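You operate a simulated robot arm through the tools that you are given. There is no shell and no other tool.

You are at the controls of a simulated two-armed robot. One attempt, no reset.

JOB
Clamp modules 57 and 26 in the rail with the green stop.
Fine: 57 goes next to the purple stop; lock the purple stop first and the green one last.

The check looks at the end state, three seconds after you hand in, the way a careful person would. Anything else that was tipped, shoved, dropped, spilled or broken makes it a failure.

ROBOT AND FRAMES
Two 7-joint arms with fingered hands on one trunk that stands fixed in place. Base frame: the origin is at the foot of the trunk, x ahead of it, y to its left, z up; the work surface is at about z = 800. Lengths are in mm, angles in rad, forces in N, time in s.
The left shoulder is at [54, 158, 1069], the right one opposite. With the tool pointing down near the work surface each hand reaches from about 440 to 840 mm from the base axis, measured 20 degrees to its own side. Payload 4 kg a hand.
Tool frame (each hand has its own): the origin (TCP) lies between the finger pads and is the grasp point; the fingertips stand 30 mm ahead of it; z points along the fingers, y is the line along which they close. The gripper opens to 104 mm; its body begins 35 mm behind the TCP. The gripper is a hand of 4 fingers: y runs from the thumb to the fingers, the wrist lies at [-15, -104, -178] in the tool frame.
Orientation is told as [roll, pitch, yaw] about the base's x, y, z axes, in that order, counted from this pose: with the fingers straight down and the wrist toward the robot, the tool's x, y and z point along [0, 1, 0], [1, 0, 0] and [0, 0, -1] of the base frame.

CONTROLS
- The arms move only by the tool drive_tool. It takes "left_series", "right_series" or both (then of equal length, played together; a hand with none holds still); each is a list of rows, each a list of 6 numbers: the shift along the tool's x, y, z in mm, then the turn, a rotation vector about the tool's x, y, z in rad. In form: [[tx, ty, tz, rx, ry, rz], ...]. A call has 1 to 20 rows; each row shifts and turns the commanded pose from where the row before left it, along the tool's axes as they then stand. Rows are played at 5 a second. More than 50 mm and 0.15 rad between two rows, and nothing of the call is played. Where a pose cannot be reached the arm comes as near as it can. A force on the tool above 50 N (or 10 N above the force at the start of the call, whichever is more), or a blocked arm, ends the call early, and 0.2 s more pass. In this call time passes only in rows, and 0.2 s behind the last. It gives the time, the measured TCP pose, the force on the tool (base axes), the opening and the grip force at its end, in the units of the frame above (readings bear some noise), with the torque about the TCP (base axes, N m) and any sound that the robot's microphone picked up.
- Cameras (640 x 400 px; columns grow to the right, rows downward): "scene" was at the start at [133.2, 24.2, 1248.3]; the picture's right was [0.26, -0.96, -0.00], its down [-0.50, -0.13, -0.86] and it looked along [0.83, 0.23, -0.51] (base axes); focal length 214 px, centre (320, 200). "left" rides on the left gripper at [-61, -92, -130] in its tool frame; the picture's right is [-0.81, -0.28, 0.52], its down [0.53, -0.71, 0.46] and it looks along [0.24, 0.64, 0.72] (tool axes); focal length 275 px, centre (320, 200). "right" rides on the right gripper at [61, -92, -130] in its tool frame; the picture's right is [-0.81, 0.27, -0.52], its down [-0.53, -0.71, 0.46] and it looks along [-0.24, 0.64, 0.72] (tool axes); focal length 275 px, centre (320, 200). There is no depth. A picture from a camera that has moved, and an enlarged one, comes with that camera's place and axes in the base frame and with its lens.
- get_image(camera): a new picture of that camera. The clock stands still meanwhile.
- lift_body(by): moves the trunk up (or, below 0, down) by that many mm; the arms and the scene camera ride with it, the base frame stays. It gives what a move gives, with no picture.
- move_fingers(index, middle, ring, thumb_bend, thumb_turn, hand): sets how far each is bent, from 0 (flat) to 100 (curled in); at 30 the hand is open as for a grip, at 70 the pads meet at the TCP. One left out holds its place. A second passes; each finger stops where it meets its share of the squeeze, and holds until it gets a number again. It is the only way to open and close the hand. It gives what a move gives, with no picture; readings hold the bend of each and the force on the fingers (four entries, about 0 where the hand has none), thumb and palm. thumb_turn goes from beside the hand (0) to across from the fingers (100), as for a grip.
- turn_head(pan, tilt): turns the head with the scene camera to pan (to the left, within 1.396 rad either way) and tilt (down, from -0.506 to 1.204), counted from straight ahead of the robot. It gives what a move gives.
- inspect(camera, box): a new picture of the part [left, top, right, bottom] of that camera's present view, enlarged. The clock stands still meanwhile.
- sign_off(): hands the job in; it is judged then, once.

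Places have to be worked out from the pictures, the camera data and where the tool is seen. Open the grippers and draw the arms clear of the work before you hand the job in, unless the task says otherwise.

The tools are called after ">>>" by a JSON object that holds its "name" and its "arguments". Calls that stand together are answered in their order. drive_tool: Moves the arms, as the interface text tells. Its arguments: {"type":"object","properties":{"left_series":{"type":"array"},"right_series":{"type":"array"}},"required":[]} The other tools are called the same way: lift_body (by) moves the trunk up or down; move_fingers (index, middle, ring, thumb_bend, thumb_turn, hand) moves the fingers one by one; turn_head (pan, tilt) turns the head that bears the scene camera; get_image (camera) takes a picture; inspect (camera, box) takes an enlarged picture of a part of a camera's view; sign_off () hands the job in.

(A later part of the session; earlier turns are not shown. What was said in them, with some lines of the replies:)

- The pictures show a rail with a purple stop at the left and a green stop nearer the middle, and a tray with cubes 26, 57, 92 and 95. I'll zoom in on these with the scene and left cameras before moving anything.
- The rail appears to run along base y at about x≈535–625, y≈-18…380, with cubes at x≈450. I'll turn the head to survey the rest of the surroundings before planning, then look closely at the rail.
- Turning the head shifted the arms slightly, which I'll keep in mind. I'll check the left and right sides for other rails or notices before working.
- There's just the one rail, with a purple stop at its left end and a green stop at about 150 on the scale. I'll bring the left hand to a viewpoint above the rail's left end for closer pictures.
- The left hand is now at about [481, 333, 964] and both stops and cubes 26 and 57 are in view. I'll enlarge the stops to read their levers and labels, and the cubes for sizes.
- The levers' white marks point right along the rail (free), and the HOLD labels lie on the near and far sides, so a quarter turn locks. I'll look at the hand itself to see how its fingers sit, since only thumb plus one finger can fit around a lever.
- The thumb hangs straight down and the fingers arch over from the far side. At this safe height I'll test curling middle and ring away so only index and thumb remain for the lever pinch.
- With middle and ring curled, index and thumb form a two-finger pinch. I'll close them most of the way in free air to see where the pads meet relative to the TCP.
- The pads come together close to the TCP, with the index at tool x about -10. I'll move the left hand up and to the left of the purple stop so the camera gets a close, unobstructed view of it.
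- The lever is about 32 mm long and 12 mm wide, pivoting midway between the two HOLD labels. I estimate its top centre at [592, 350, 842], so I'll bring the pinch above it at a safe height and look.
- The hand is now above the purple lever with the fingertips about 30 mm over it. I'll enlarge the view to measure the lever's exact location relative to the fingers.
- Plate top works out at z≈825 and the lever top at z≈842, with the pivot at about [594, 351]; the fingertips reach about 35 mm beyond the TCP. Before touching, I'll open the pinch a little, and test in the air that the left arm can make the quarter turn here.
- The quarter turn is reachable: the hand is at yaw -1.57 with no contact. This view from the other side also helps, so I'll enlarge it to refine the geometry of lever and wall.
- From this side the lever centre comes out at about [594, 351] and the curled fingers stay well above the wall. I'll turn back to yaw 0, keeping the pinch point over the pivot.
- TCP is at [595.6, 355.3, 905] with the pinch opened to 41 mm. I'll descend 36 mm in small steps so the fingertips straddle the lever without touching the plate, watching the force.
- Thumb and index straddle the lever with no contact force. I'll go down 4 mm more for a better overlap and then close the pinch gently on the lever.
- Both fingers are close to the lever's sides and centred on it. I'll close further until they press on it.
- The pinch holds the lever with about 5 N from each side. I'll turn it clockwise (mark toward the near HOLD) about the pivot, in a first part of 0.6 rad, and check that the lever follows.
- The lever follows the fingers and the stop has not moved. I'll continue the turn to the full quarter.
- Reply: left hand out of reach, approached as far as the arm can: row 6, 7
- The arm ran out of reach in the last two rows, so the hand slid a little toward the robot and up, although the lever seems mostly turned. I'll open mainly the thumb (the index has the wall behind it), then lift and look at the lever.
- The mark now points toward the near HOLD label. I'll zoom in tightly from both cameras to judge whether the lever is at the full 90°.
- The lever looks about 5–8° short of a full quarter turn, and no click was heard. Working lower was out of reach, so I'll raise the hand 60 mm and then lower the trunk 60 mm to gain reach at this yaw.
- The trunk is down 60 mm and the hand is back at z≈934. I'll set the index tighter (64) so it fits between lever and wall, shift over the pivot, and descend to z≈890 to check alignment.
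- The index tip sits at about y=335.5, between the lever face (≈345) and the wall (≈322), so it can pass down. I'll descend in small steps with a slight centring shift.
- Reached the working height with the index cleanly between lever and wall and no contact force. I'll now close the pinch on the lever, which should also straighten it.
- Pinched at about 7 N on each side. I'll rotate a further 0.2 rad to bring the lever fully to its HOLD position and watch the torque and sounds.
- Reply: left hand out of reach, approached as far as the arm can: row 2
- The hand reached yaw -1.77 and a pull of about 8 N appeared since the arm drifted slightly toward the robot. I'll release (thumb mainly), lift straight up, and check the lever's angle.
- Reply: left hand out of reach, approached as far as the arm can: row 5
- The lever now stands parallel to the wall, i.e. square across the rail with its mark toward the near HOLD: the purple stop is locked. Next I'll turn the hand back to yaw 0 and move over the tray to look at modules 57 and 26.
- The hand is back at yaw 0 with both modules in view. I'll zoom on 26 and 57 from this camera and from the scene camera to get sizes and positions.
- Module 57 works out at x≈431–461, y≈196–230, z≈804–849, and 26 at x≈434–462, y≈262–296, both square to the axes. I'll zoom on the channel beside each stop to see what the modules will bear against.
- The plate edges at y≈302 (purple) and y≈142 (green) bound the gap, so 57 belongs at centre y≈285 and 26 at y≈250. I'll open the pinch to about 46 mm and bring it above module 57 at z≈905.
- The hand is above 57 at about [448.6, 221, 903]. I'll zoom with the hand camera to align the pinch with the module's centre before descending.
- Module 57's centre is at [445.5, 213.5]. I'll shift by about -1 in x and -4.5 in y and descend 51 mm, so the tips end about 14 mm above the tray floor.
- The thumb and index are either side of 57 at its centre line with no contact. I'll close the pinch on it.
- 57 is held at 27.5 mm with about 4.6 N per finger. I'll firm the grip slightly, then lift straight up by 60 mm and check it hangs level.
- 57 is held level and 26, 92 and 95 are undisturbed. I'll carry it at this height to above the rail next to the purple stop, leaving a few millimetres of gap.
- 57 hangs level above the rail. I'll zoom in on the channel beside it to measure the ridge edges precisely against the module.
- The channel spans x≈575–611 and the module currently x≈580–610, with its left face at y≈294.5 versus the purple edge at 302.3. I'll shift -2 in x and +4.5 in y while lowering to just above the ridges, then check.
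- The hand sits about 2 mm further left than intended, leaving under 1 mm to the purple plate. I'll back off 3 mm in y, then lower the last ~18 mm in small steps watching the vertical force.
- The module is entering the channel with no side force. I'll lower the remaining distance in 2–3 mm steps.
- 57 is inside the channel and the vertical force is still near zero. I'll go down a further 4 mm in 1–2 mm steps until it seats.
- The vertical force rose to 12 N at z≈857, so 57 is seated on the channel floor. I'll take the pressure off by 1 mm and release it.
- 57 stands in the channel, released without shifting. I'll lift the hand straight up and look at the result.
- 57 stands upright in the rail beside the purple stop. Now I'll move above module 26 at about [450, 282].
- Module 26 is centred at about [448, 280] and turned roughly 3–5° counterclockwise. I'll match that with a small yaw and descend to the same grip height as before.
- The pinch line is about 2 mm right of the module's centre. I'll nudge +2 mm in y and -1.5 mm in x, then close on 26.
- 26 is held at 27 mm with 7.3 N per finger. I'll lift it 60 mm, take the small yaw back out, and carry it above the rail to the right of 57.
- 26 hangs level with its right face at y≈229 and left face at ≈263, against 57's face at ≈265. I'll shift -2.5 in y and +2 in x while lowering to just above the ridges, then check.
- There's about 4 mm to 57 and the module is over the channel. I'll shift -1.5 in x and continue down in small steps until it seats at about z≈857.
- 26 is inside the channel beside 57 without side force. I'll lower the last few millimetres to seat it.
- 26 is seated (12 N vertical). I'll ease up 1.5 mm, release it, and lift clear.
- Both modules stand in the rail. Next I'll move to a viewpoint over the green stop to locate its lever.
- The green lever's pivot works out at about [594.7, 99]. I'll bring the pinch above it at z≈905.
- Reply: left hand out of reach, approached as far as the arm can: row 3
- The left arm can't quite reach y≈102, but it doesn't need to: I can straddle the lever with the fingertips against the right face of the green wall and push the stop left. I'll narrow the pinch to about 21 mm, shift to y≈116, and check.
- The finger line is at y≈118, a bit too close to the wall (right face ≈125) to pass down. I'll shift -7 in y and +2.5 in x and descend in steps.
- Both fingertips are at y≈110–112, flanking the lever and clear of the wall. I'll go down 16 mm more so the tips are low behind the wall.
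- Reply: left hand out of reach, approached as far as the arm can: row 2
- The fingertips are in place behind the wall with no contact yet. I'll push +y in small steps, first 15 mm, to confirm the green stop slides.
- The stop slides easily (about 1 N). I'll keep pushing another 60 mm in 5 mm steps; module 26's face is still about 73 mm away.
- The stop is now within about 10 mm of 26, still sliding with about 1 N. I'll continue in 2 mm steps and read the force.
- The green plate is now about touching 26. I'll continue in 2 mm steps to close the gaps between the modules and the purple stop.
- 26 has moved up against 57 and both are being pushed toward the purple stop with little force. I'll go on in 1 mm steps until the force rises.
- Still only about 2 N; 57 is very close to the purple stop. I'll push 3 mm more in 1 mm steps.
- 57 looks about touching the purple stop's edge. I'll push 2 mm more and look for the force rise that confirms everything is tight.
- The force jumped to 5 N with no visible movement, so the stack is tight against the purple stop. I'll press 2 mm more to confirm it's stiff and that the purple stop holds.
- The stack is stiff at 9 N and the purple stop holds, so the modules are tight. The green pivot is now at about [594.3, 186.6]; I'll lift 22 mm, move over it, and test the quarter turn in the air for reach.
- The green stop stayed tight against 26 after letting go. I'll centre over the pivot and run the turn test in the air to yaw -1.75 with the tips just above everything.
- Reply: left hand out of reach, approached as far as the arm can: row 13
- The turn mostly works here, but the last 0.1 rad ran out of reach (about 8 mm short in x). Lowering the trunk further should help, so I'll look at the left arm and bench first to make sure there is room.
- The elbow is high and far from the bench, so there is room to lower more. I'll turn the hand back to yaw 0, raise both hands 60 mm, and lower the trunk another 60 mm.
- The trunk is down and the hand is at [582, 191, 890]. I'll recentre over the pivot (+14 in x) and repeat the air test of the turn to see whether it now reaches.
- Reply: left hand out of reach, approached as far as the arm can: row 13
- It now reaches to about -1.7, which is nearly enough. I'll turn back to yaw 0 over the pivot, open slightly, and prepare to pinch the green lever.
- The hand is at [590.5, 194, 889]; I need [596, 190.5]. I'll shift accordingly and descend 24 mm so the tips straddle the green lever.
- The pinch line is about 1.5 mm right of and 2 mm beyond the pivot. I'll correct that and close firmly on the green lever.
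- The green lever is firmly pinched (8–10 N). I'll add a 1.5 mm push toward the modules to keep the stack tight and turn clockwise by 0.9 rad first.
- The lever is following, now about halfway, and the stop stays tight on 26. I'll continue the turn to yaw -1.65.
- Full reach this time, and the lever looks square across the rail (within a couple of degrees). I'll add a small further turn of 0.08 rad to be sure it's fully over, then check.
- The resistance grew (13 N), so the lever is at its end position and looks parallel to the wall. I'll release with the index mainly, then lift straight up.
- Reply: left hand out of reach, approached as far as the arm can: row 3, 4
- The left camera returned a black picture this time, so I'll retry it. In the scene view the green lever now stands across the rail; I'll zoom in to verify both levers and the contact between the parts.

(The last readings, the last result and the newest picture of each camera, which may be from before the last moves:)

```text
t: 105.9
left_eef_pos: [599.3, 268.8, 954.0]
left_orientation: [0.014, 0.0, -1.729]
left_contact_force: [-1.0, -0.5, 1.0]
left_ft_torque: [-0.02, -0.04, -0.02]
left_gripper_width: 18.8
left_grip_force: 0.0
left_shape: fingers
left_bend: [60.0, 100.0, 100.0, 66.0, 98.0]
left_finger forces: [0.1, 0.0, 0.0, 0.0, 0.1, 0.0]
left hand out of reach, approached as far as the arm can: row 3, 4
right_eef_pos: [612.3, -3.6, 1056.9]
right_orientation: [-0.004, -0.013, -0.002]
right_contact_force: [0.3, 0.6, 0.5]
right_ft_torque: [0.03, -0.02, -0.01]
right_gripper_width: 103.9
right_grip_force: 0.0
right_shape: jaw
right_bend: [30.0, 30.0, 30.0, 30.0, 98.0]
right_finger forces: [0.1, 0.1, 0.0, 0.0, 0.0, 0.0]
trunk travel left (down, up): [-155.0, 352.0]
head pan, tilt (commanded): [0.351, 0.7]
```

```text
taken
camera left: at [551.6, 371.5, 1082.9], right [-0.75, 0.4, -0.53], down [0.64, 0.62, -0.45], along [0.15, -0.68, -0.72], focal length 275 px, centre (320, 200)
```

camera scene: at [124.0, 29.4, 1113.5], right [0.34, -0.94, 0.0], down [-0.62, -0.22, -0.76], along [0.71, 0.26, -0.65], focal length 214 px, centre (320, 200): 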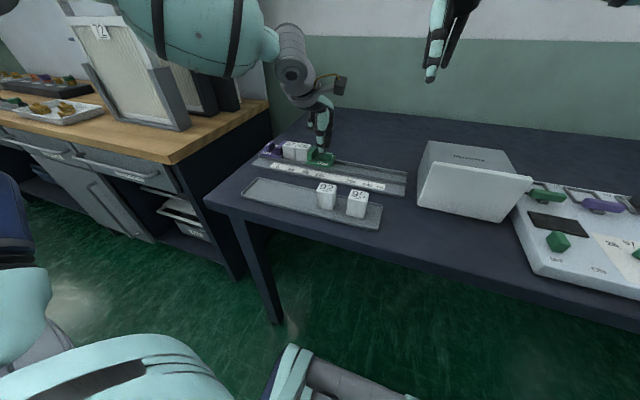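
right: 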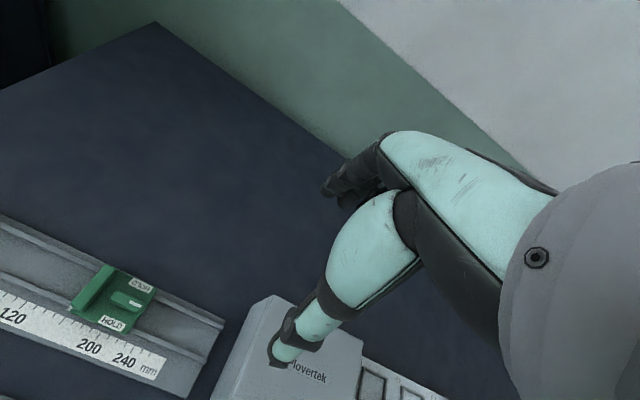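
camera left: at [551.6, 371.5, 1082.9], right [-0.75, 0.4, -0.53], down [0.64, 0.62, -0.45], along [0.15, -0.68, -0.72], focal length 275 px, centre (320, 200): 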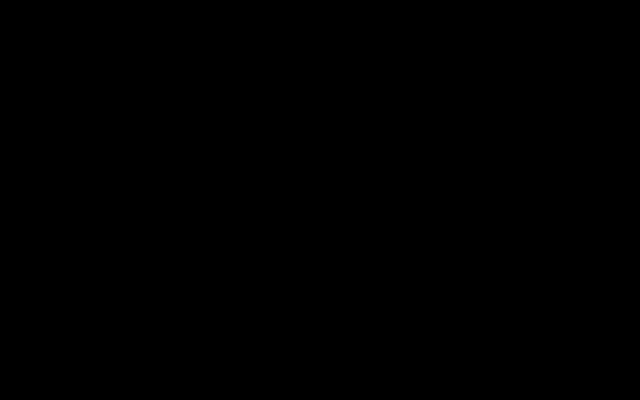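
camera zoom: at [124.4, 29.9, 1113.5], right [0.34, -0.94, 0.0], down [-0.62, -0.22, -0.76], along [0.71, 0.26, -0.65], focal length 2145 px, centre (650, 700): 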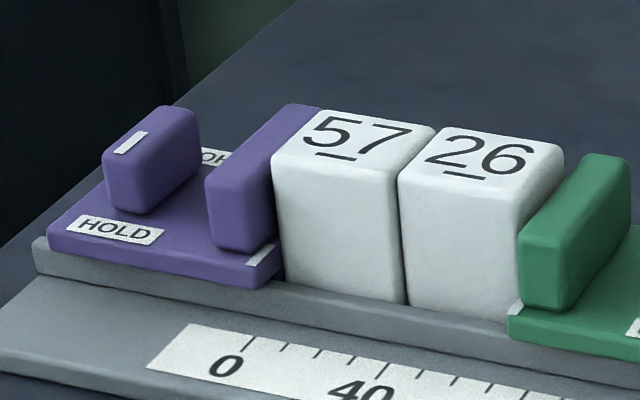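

The modules sit tight between the two stops and both levers are across the rail, but the left camera still gives black. I'll turn the hand back and up, away from the work, and see whether the camera recovers for a closer check.

>>> {"name": "drive_tool", "arguments": {"left_series": [[0, 0, -4, 0, 0, -0.144], [0, 0, -4, 0, 0, -0.144], [0, 0, -4, 0, 0, -0.144], [0, 0, -4, 0, 0, -0.144], [0, 0, -4, 0, 0, -0.144], [0, 0, -4, 0, 0, -0.144], [0, 0, 0, 0, 0, -0.144], [0, 0, 0, 0, 0, -0.144], [0, 0, 0, 0, 0, -0.144], [0, 0, 0, 0, 0, -0.144], [0, 0, 0, 0, 0, -0.144], [0, 0, 0, 0, 0, -0.144]]}}

>>> {"name": "get_image", "arguments": {"camera": "left"}}

>>> {"name": "get_image", "arguments": {"camera": "right"}}

>>> {"name": "get_image", "arguments": {"camera": "scene"}}

```text
t: 108.5
left_eef_pos: [600.1, 268.2, 977.2]
left_orientation: [0.0, -0.013, 0.0]
left_contact_force: [0.6, 0.4, -0.1]
left_ft_torque: [0.02, 0.01, 0.01]
left_gripper_width: 18.6
left_grip_force: 0.0
left_shape: fingers
left_bend: [60.0, 100.0, 100.0, 66.0, 98.0]
left_finger forces: [0.1, 0.1, 0.0, 0.1, 0.1, 0.0]
right_eef_pos: [611.6, -3.4, 1057.4]
right_orientation: [0.002, -0.013, -0.001]
right_contact_force: [0.6, -0.8, 0.0]
right_ft_torque: [0.0, -0.01, -0.02]
right_gripper_width: 104.0
right_grip_force: 0.0
right_shape: jaw
right_bend: [30.0, 30.0, 30.0, 30.0, 98.0]
right_finger forces: [0.0, 0.0, 0.0, 0.0, 0.0, 0.0]
trunk travel left (down, up): [-155.0, 352.0]
head pan, tilt (commanded): [0.351, 0.7]
```

```text
taken
camera left: at [506.0, 208.9, 1105.9], right [-0.27, -0.81, -0.52], down [-0.71, 0.53, -0.46], along [0.65, 0.25, -0.72], focal length 275 px, centre (320, 200)
```

left: 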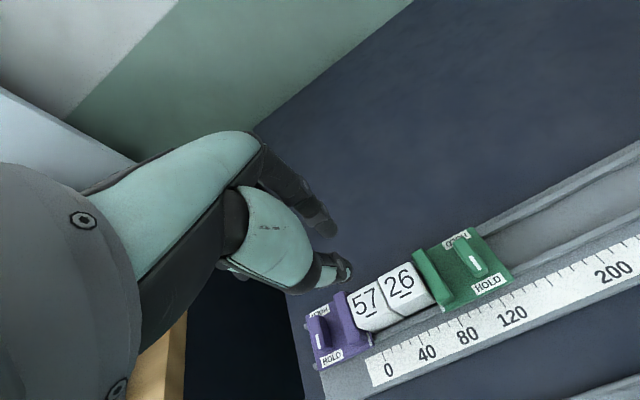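

```text
taken
camera right: at [519.2, 57.5, 1186.3], right [0.27, -0.81, 0.52], down [-0.71, -0.53, -0.46], along [0.65, -0.24, -0.72], focal length 275 px, centre (320, 200)
```

right: 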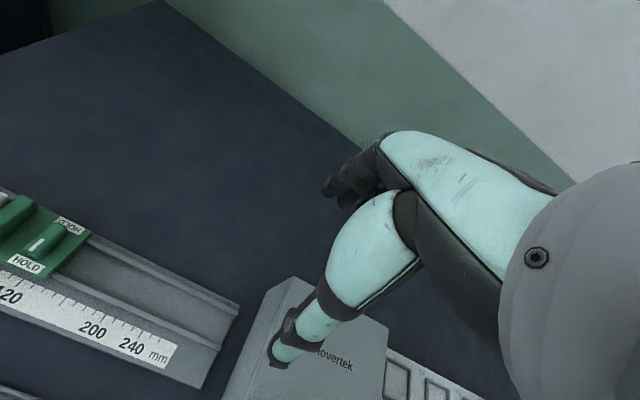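

```text
taken
camera scene: at [124.1, 28.9, 1113.6], right [0.34, -0.94, -0.01], down [-0.62, -0.22, -0.76], along [0.71, 0.26, -0.65], focal length 214 px, centre (320, 200)
```

scene: 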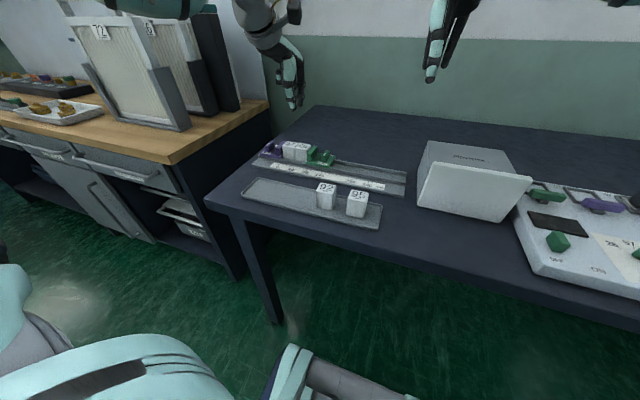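

The left camera is back and gives a good overhead view of the clamped stack. I'll zoom in on each stop to judge the lever angles and the gaps.

>>> {"name": "inspect", "arguments": {"camera": "left", "box": [290, 220, 530, 380]}}

>>> {"name": "inspect", "arguments": {"camera": "left", "box": [410, 220, 520, 310]}}

>>> {"name": "inspect", "arguments": {"camera": "left", "box": [295, 280, 395, 375]}}

>>> {"name": "inspect", "arguments": {"camera": "right", "box": [0, 180, 120, 290]}}

```text
2.50 times, centred on (410, 300) of left
camera zoom: at [506.0, 208.9, 1105.9], right [-0.27, -0.81, -0.52], down [-0.71, 0.53, -0.46], along [0.65, 0.25, -0.72], focal length 688 px, centre (95, -50)
```

zoom: 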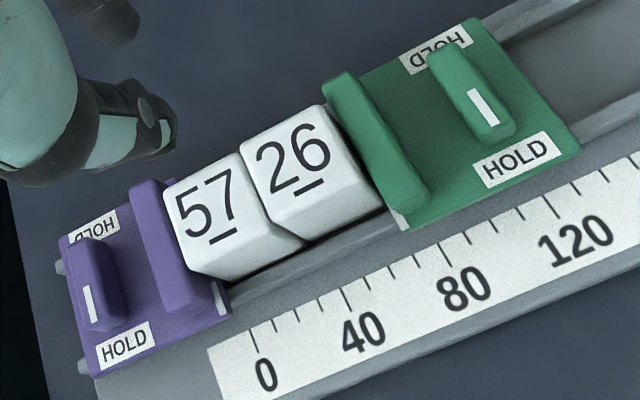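

```text
4.44 times, centred on (465, 265) of left
camera zoom: at [506.0, 208.9, 1105.9], right [-0.27, -0.81, -0.52], down [-0.71, 0.53, -0.46], along [0.65, 0.25, -0.72], focal length 1224 px, centre (-324, -89)
```

zoom: 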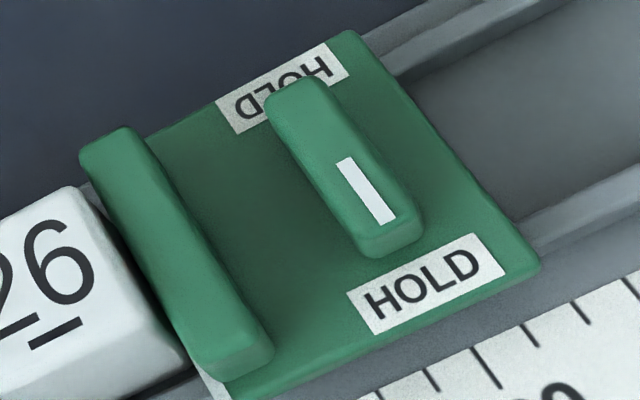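

```text
4.21 times, centred on (345, 328) of left
camera zoom: at [506.0, 208.9, 1105.9], right [-0.27, -0.81, -0.52], down [-0.71, 0.53, -0.46], along [0.65, 0.25, -0.72], focal length 1159 px, centre (215, -337)
```

zoom: 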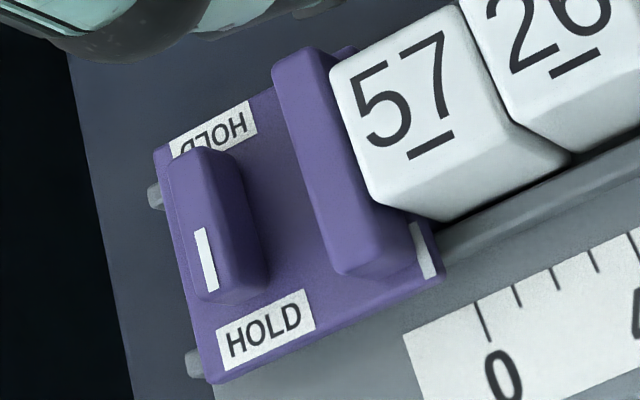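

```text
3.64 times, centred on (60, 235) of right
camera zoom: at [519.2, 57.5, 1186.3], right [0.27, -0.81, 0.52], down [-0.71, -0.53, -0.46], along [0.65, -0.24, -0.72], focal length 1001 px, centre (1266, 73)
```

zoom: 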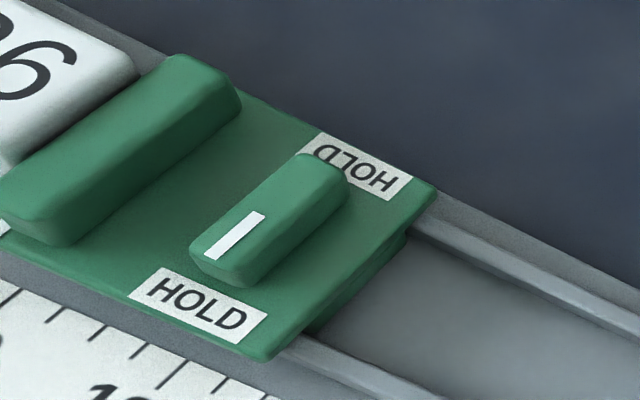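

Both levers are square across the rail with marks at HOLD, 57 bears on the purple stop, 26 on 57, and the green stop on 26, with no visible gaps. I'll now withdraw the left hand up and back, then open it.

>>> {"name": "drive_tool", "arguments": {"left_series": [[0, 0, -30, 0, 0, 0], [0, 0, -30, 0, 0, 0], [0, 0, -30, 0, 0, 0], [15, -40, 0, 0, 0, 0], [15, -40, 0, 0, 0, 0], [15, -40, 0, 0, 0, 0], [15, -40, 0, 0, 0, 0], [15, -40, 0, 0, 0, 0], [0, 0, 0, 0, 0, 0]]}}

>>> {"name": "move_fingers", "arguments": {"hand": "left", "index": 30, "middle": 30, "ring": 30, "thumb_bend": 30}}

>>> {"name": "get_image", "arguments": {"camera": "scene"}}

>>> {"name": "inspect", "arguments": {"camera": "scene", "box": [240, 125, 400, 235]}}

>>> {"name": "inspect", "arguments": {"camera": "left", "box": [340, 90, 640, 320]}}

```text
t: 110.5
left_eef_pos: [397.4, 340.7, 1061.8]
left_orientation: [0.001, -0.013, 0.001]
left_contact_force: [0.5, -0.2, 0.4]
left_ft_torque: [0.05, 0.03, 0.0]
left_gripper_width: 18.5
left_grip_force: 0.0
left_shape: fingers
left_bend: [60.0, 100.0, 100.0, 66.0, 98.0]
left_finger forces: [0.0, 0.1, 0.0, 0.0, 0.1, 0.1]
right_eef_pos: [613.0, -4.8, 1056.4]
right_orientation: [0.0, -0.01, -0.001]
right_contact_force: [-0.2, 0.0, -0.3]
right_ft_torque: [0.02, -0.02, -0.03]
right_gripper_width: 104.2
right_grip_force: 0.0
right_shape: jaw
right_bend: [30.0, 30.0, 30.0, 30.0, 98.0]
right_finger forces: [0.0, 0.1, 0.0, 0.1, 0.0, 0.0]
trunk travel left (down, up): [-155.0, 352.0]
head pan, tilt (commanded): [0.351, 0.7]
```

```text
t: 111.5
left_eef_pos: [396.8, 340.5, 1063.0]
left_orientation: [-0.001, -0.012, 0.001]
left_contact_force: [0.4, -0.3, 0.2]
left_ft_torque: [0.03, -0.02, 0.0]
left_gripper_width: 102.8
left_grip_force: 0.0
left_shape: fingers
left_bend: [30.0, 30.0, 30.0, 30.0, 98.0]
left_finger forces: [0.0, 0.0, 0.0, 0.0, 0.1, 0.1]
right_eef_pos: [612.3, -4.0, 1055.8]
right_orientation: [0.0, -0.011, -0.001]
right_contact_force: [0.6, 0.4, 0.2]
right_ft_torque: [-0.01, -0.03, 0.0]
right_gripper_width: 104.0
right_grip_force: 0.0
right_shape: jaw
right_bend: [30.0, 30.0, 30.0, 30.0, 98.0]
right_finger forces: [0.0, 0.1, 0.0, 0.0, 0.1, 0.0]
trunk travel left (down, up): [-155.0, 352.0]
head pan, tilt (commanded): [0.351, 0.7]
```

```text
taken
camera scene: at [124.0, 29.5, 1113.5], right [0.34, -0.94, 0.0], down [-0.62, -0.22, -0.76], along [0.71, 0.26, -0.65], focal length 214 px, centre (320, 200)
```

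scene: 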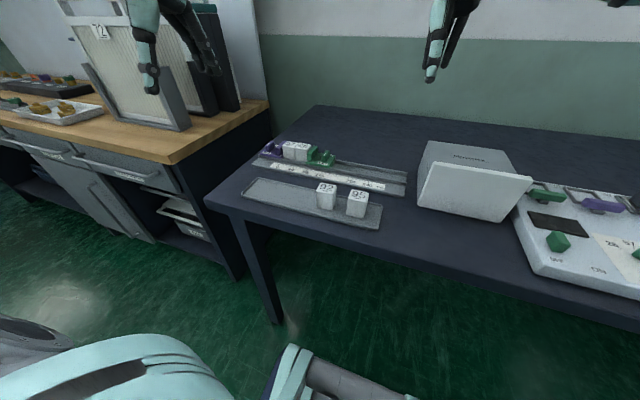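

```text
3.64 times, centred on (320, 180) of scene
camera zoom: at [124.0, 29.5, 1113.5], right [0.34, -0.94, 0.0], down [-0.62, -0.22, -0.76], along [0.71, 0.26, -0.65], focal length 780 px, centre (320, 273)
```

zoom: 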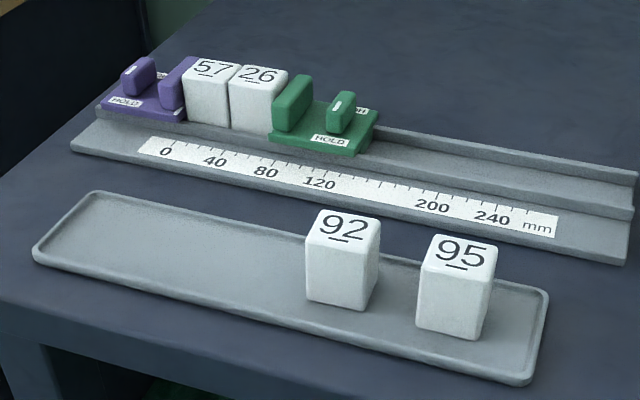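

```text
1.74 times, centred on (490, 205) of left
camera zoom: at [303.2, 281.3, 1192.7], right [-0.27, -0.81, -0.52], down [-0.71, 0.53, -0.46], along [0.65, 0.24, -0.72], focal length 479 px, centre (24, 191)
```

zoom: 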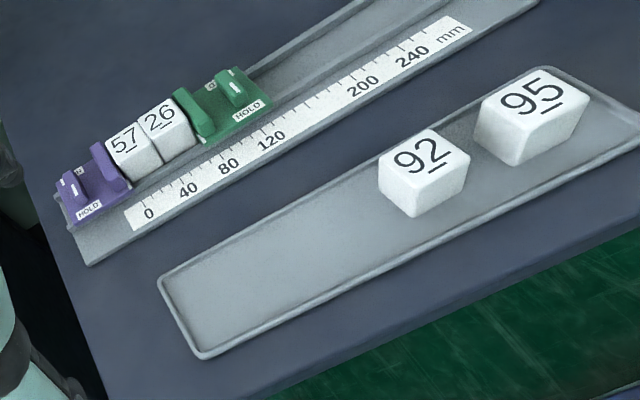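

Everything is in place, hands open and clear, with 92 and 95 untouched. One last close look at the contact lines between the parts before handing in.

>>> {"name": "inspect", "arguments": {"camera": "scene", "box": [275, 138, 325, 172]}}

>>> {"name": "inspect", "arguments": {"camera": "left", "box": [360, 120, 500, 220]}}

```text
11.76 times, centred on (300, 155) of scene
camera zoom: at [124.0, 29.5, 1113.5], right [0.34, -0.94, 0.0], down [-0.62, -0.22, -0.76], along [0.71, 0.26, -0.65], focal length 2523 px, centre (555, 729)
```

zoom: 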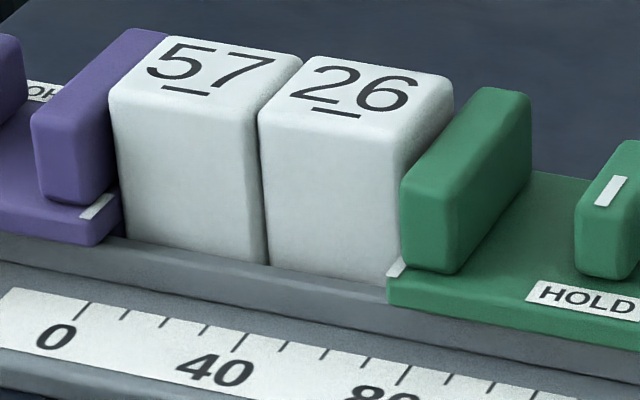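

```text
4.00 times, centred on (430, 170) of left
camera zoom: at [303.2, 281.3, 1192.7], right [-0.27, -0.81, -0.52], down [-0.71, 0.53, -0.46], along [0.65, 0.24, -0.72], focal length 1101 px, centre (-120, 320)
```

zoom: 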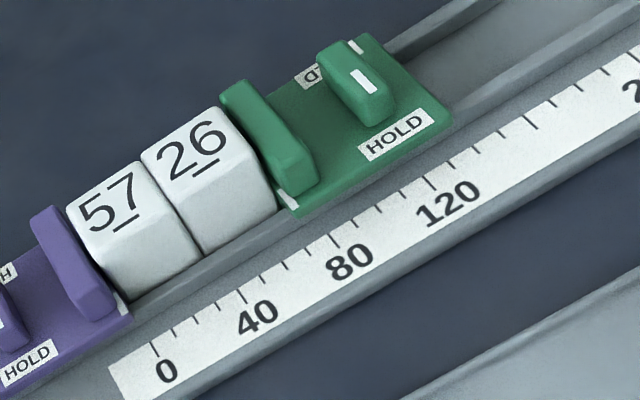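

Purple and green levers are both at HOLD. 57 sits against the purple stop, 26 against 57, and the green stop against 26. The hands are open and clear, so I'm handing in.

>>> {"name": "sign_off", "arguments": {}}

```text
The job is handed in.
```

Modules 57 and 26 are clamped in the rail, with 57 next to the purple stop and 26 between it and the green stop. I handed the job in; no verdict came back.

- **Order:** I locked the purple stop first and the green one last. Both levers point to HOLD and look within about 3° of square across the rail.
- **Tightness:** Before I locked the green stop, the stack held a push of about 9 N without moving. I did not test the purple lock separately. The purple stop sits near the end of the rail, so that push alone does not prove its lock.
- **Green lock:** I judged this from the lever position and the resistance at the end of the turn. I did not try to slide the stop afterwards.
- **Everything else:** Modules 92 and 95 were not touched, and nothing was dropped or tipped. Both hands are open and clear of the work.
- **Trunk:** It is still 120 mm lower than at the start. I lowered it so the left arm could reach the levers.
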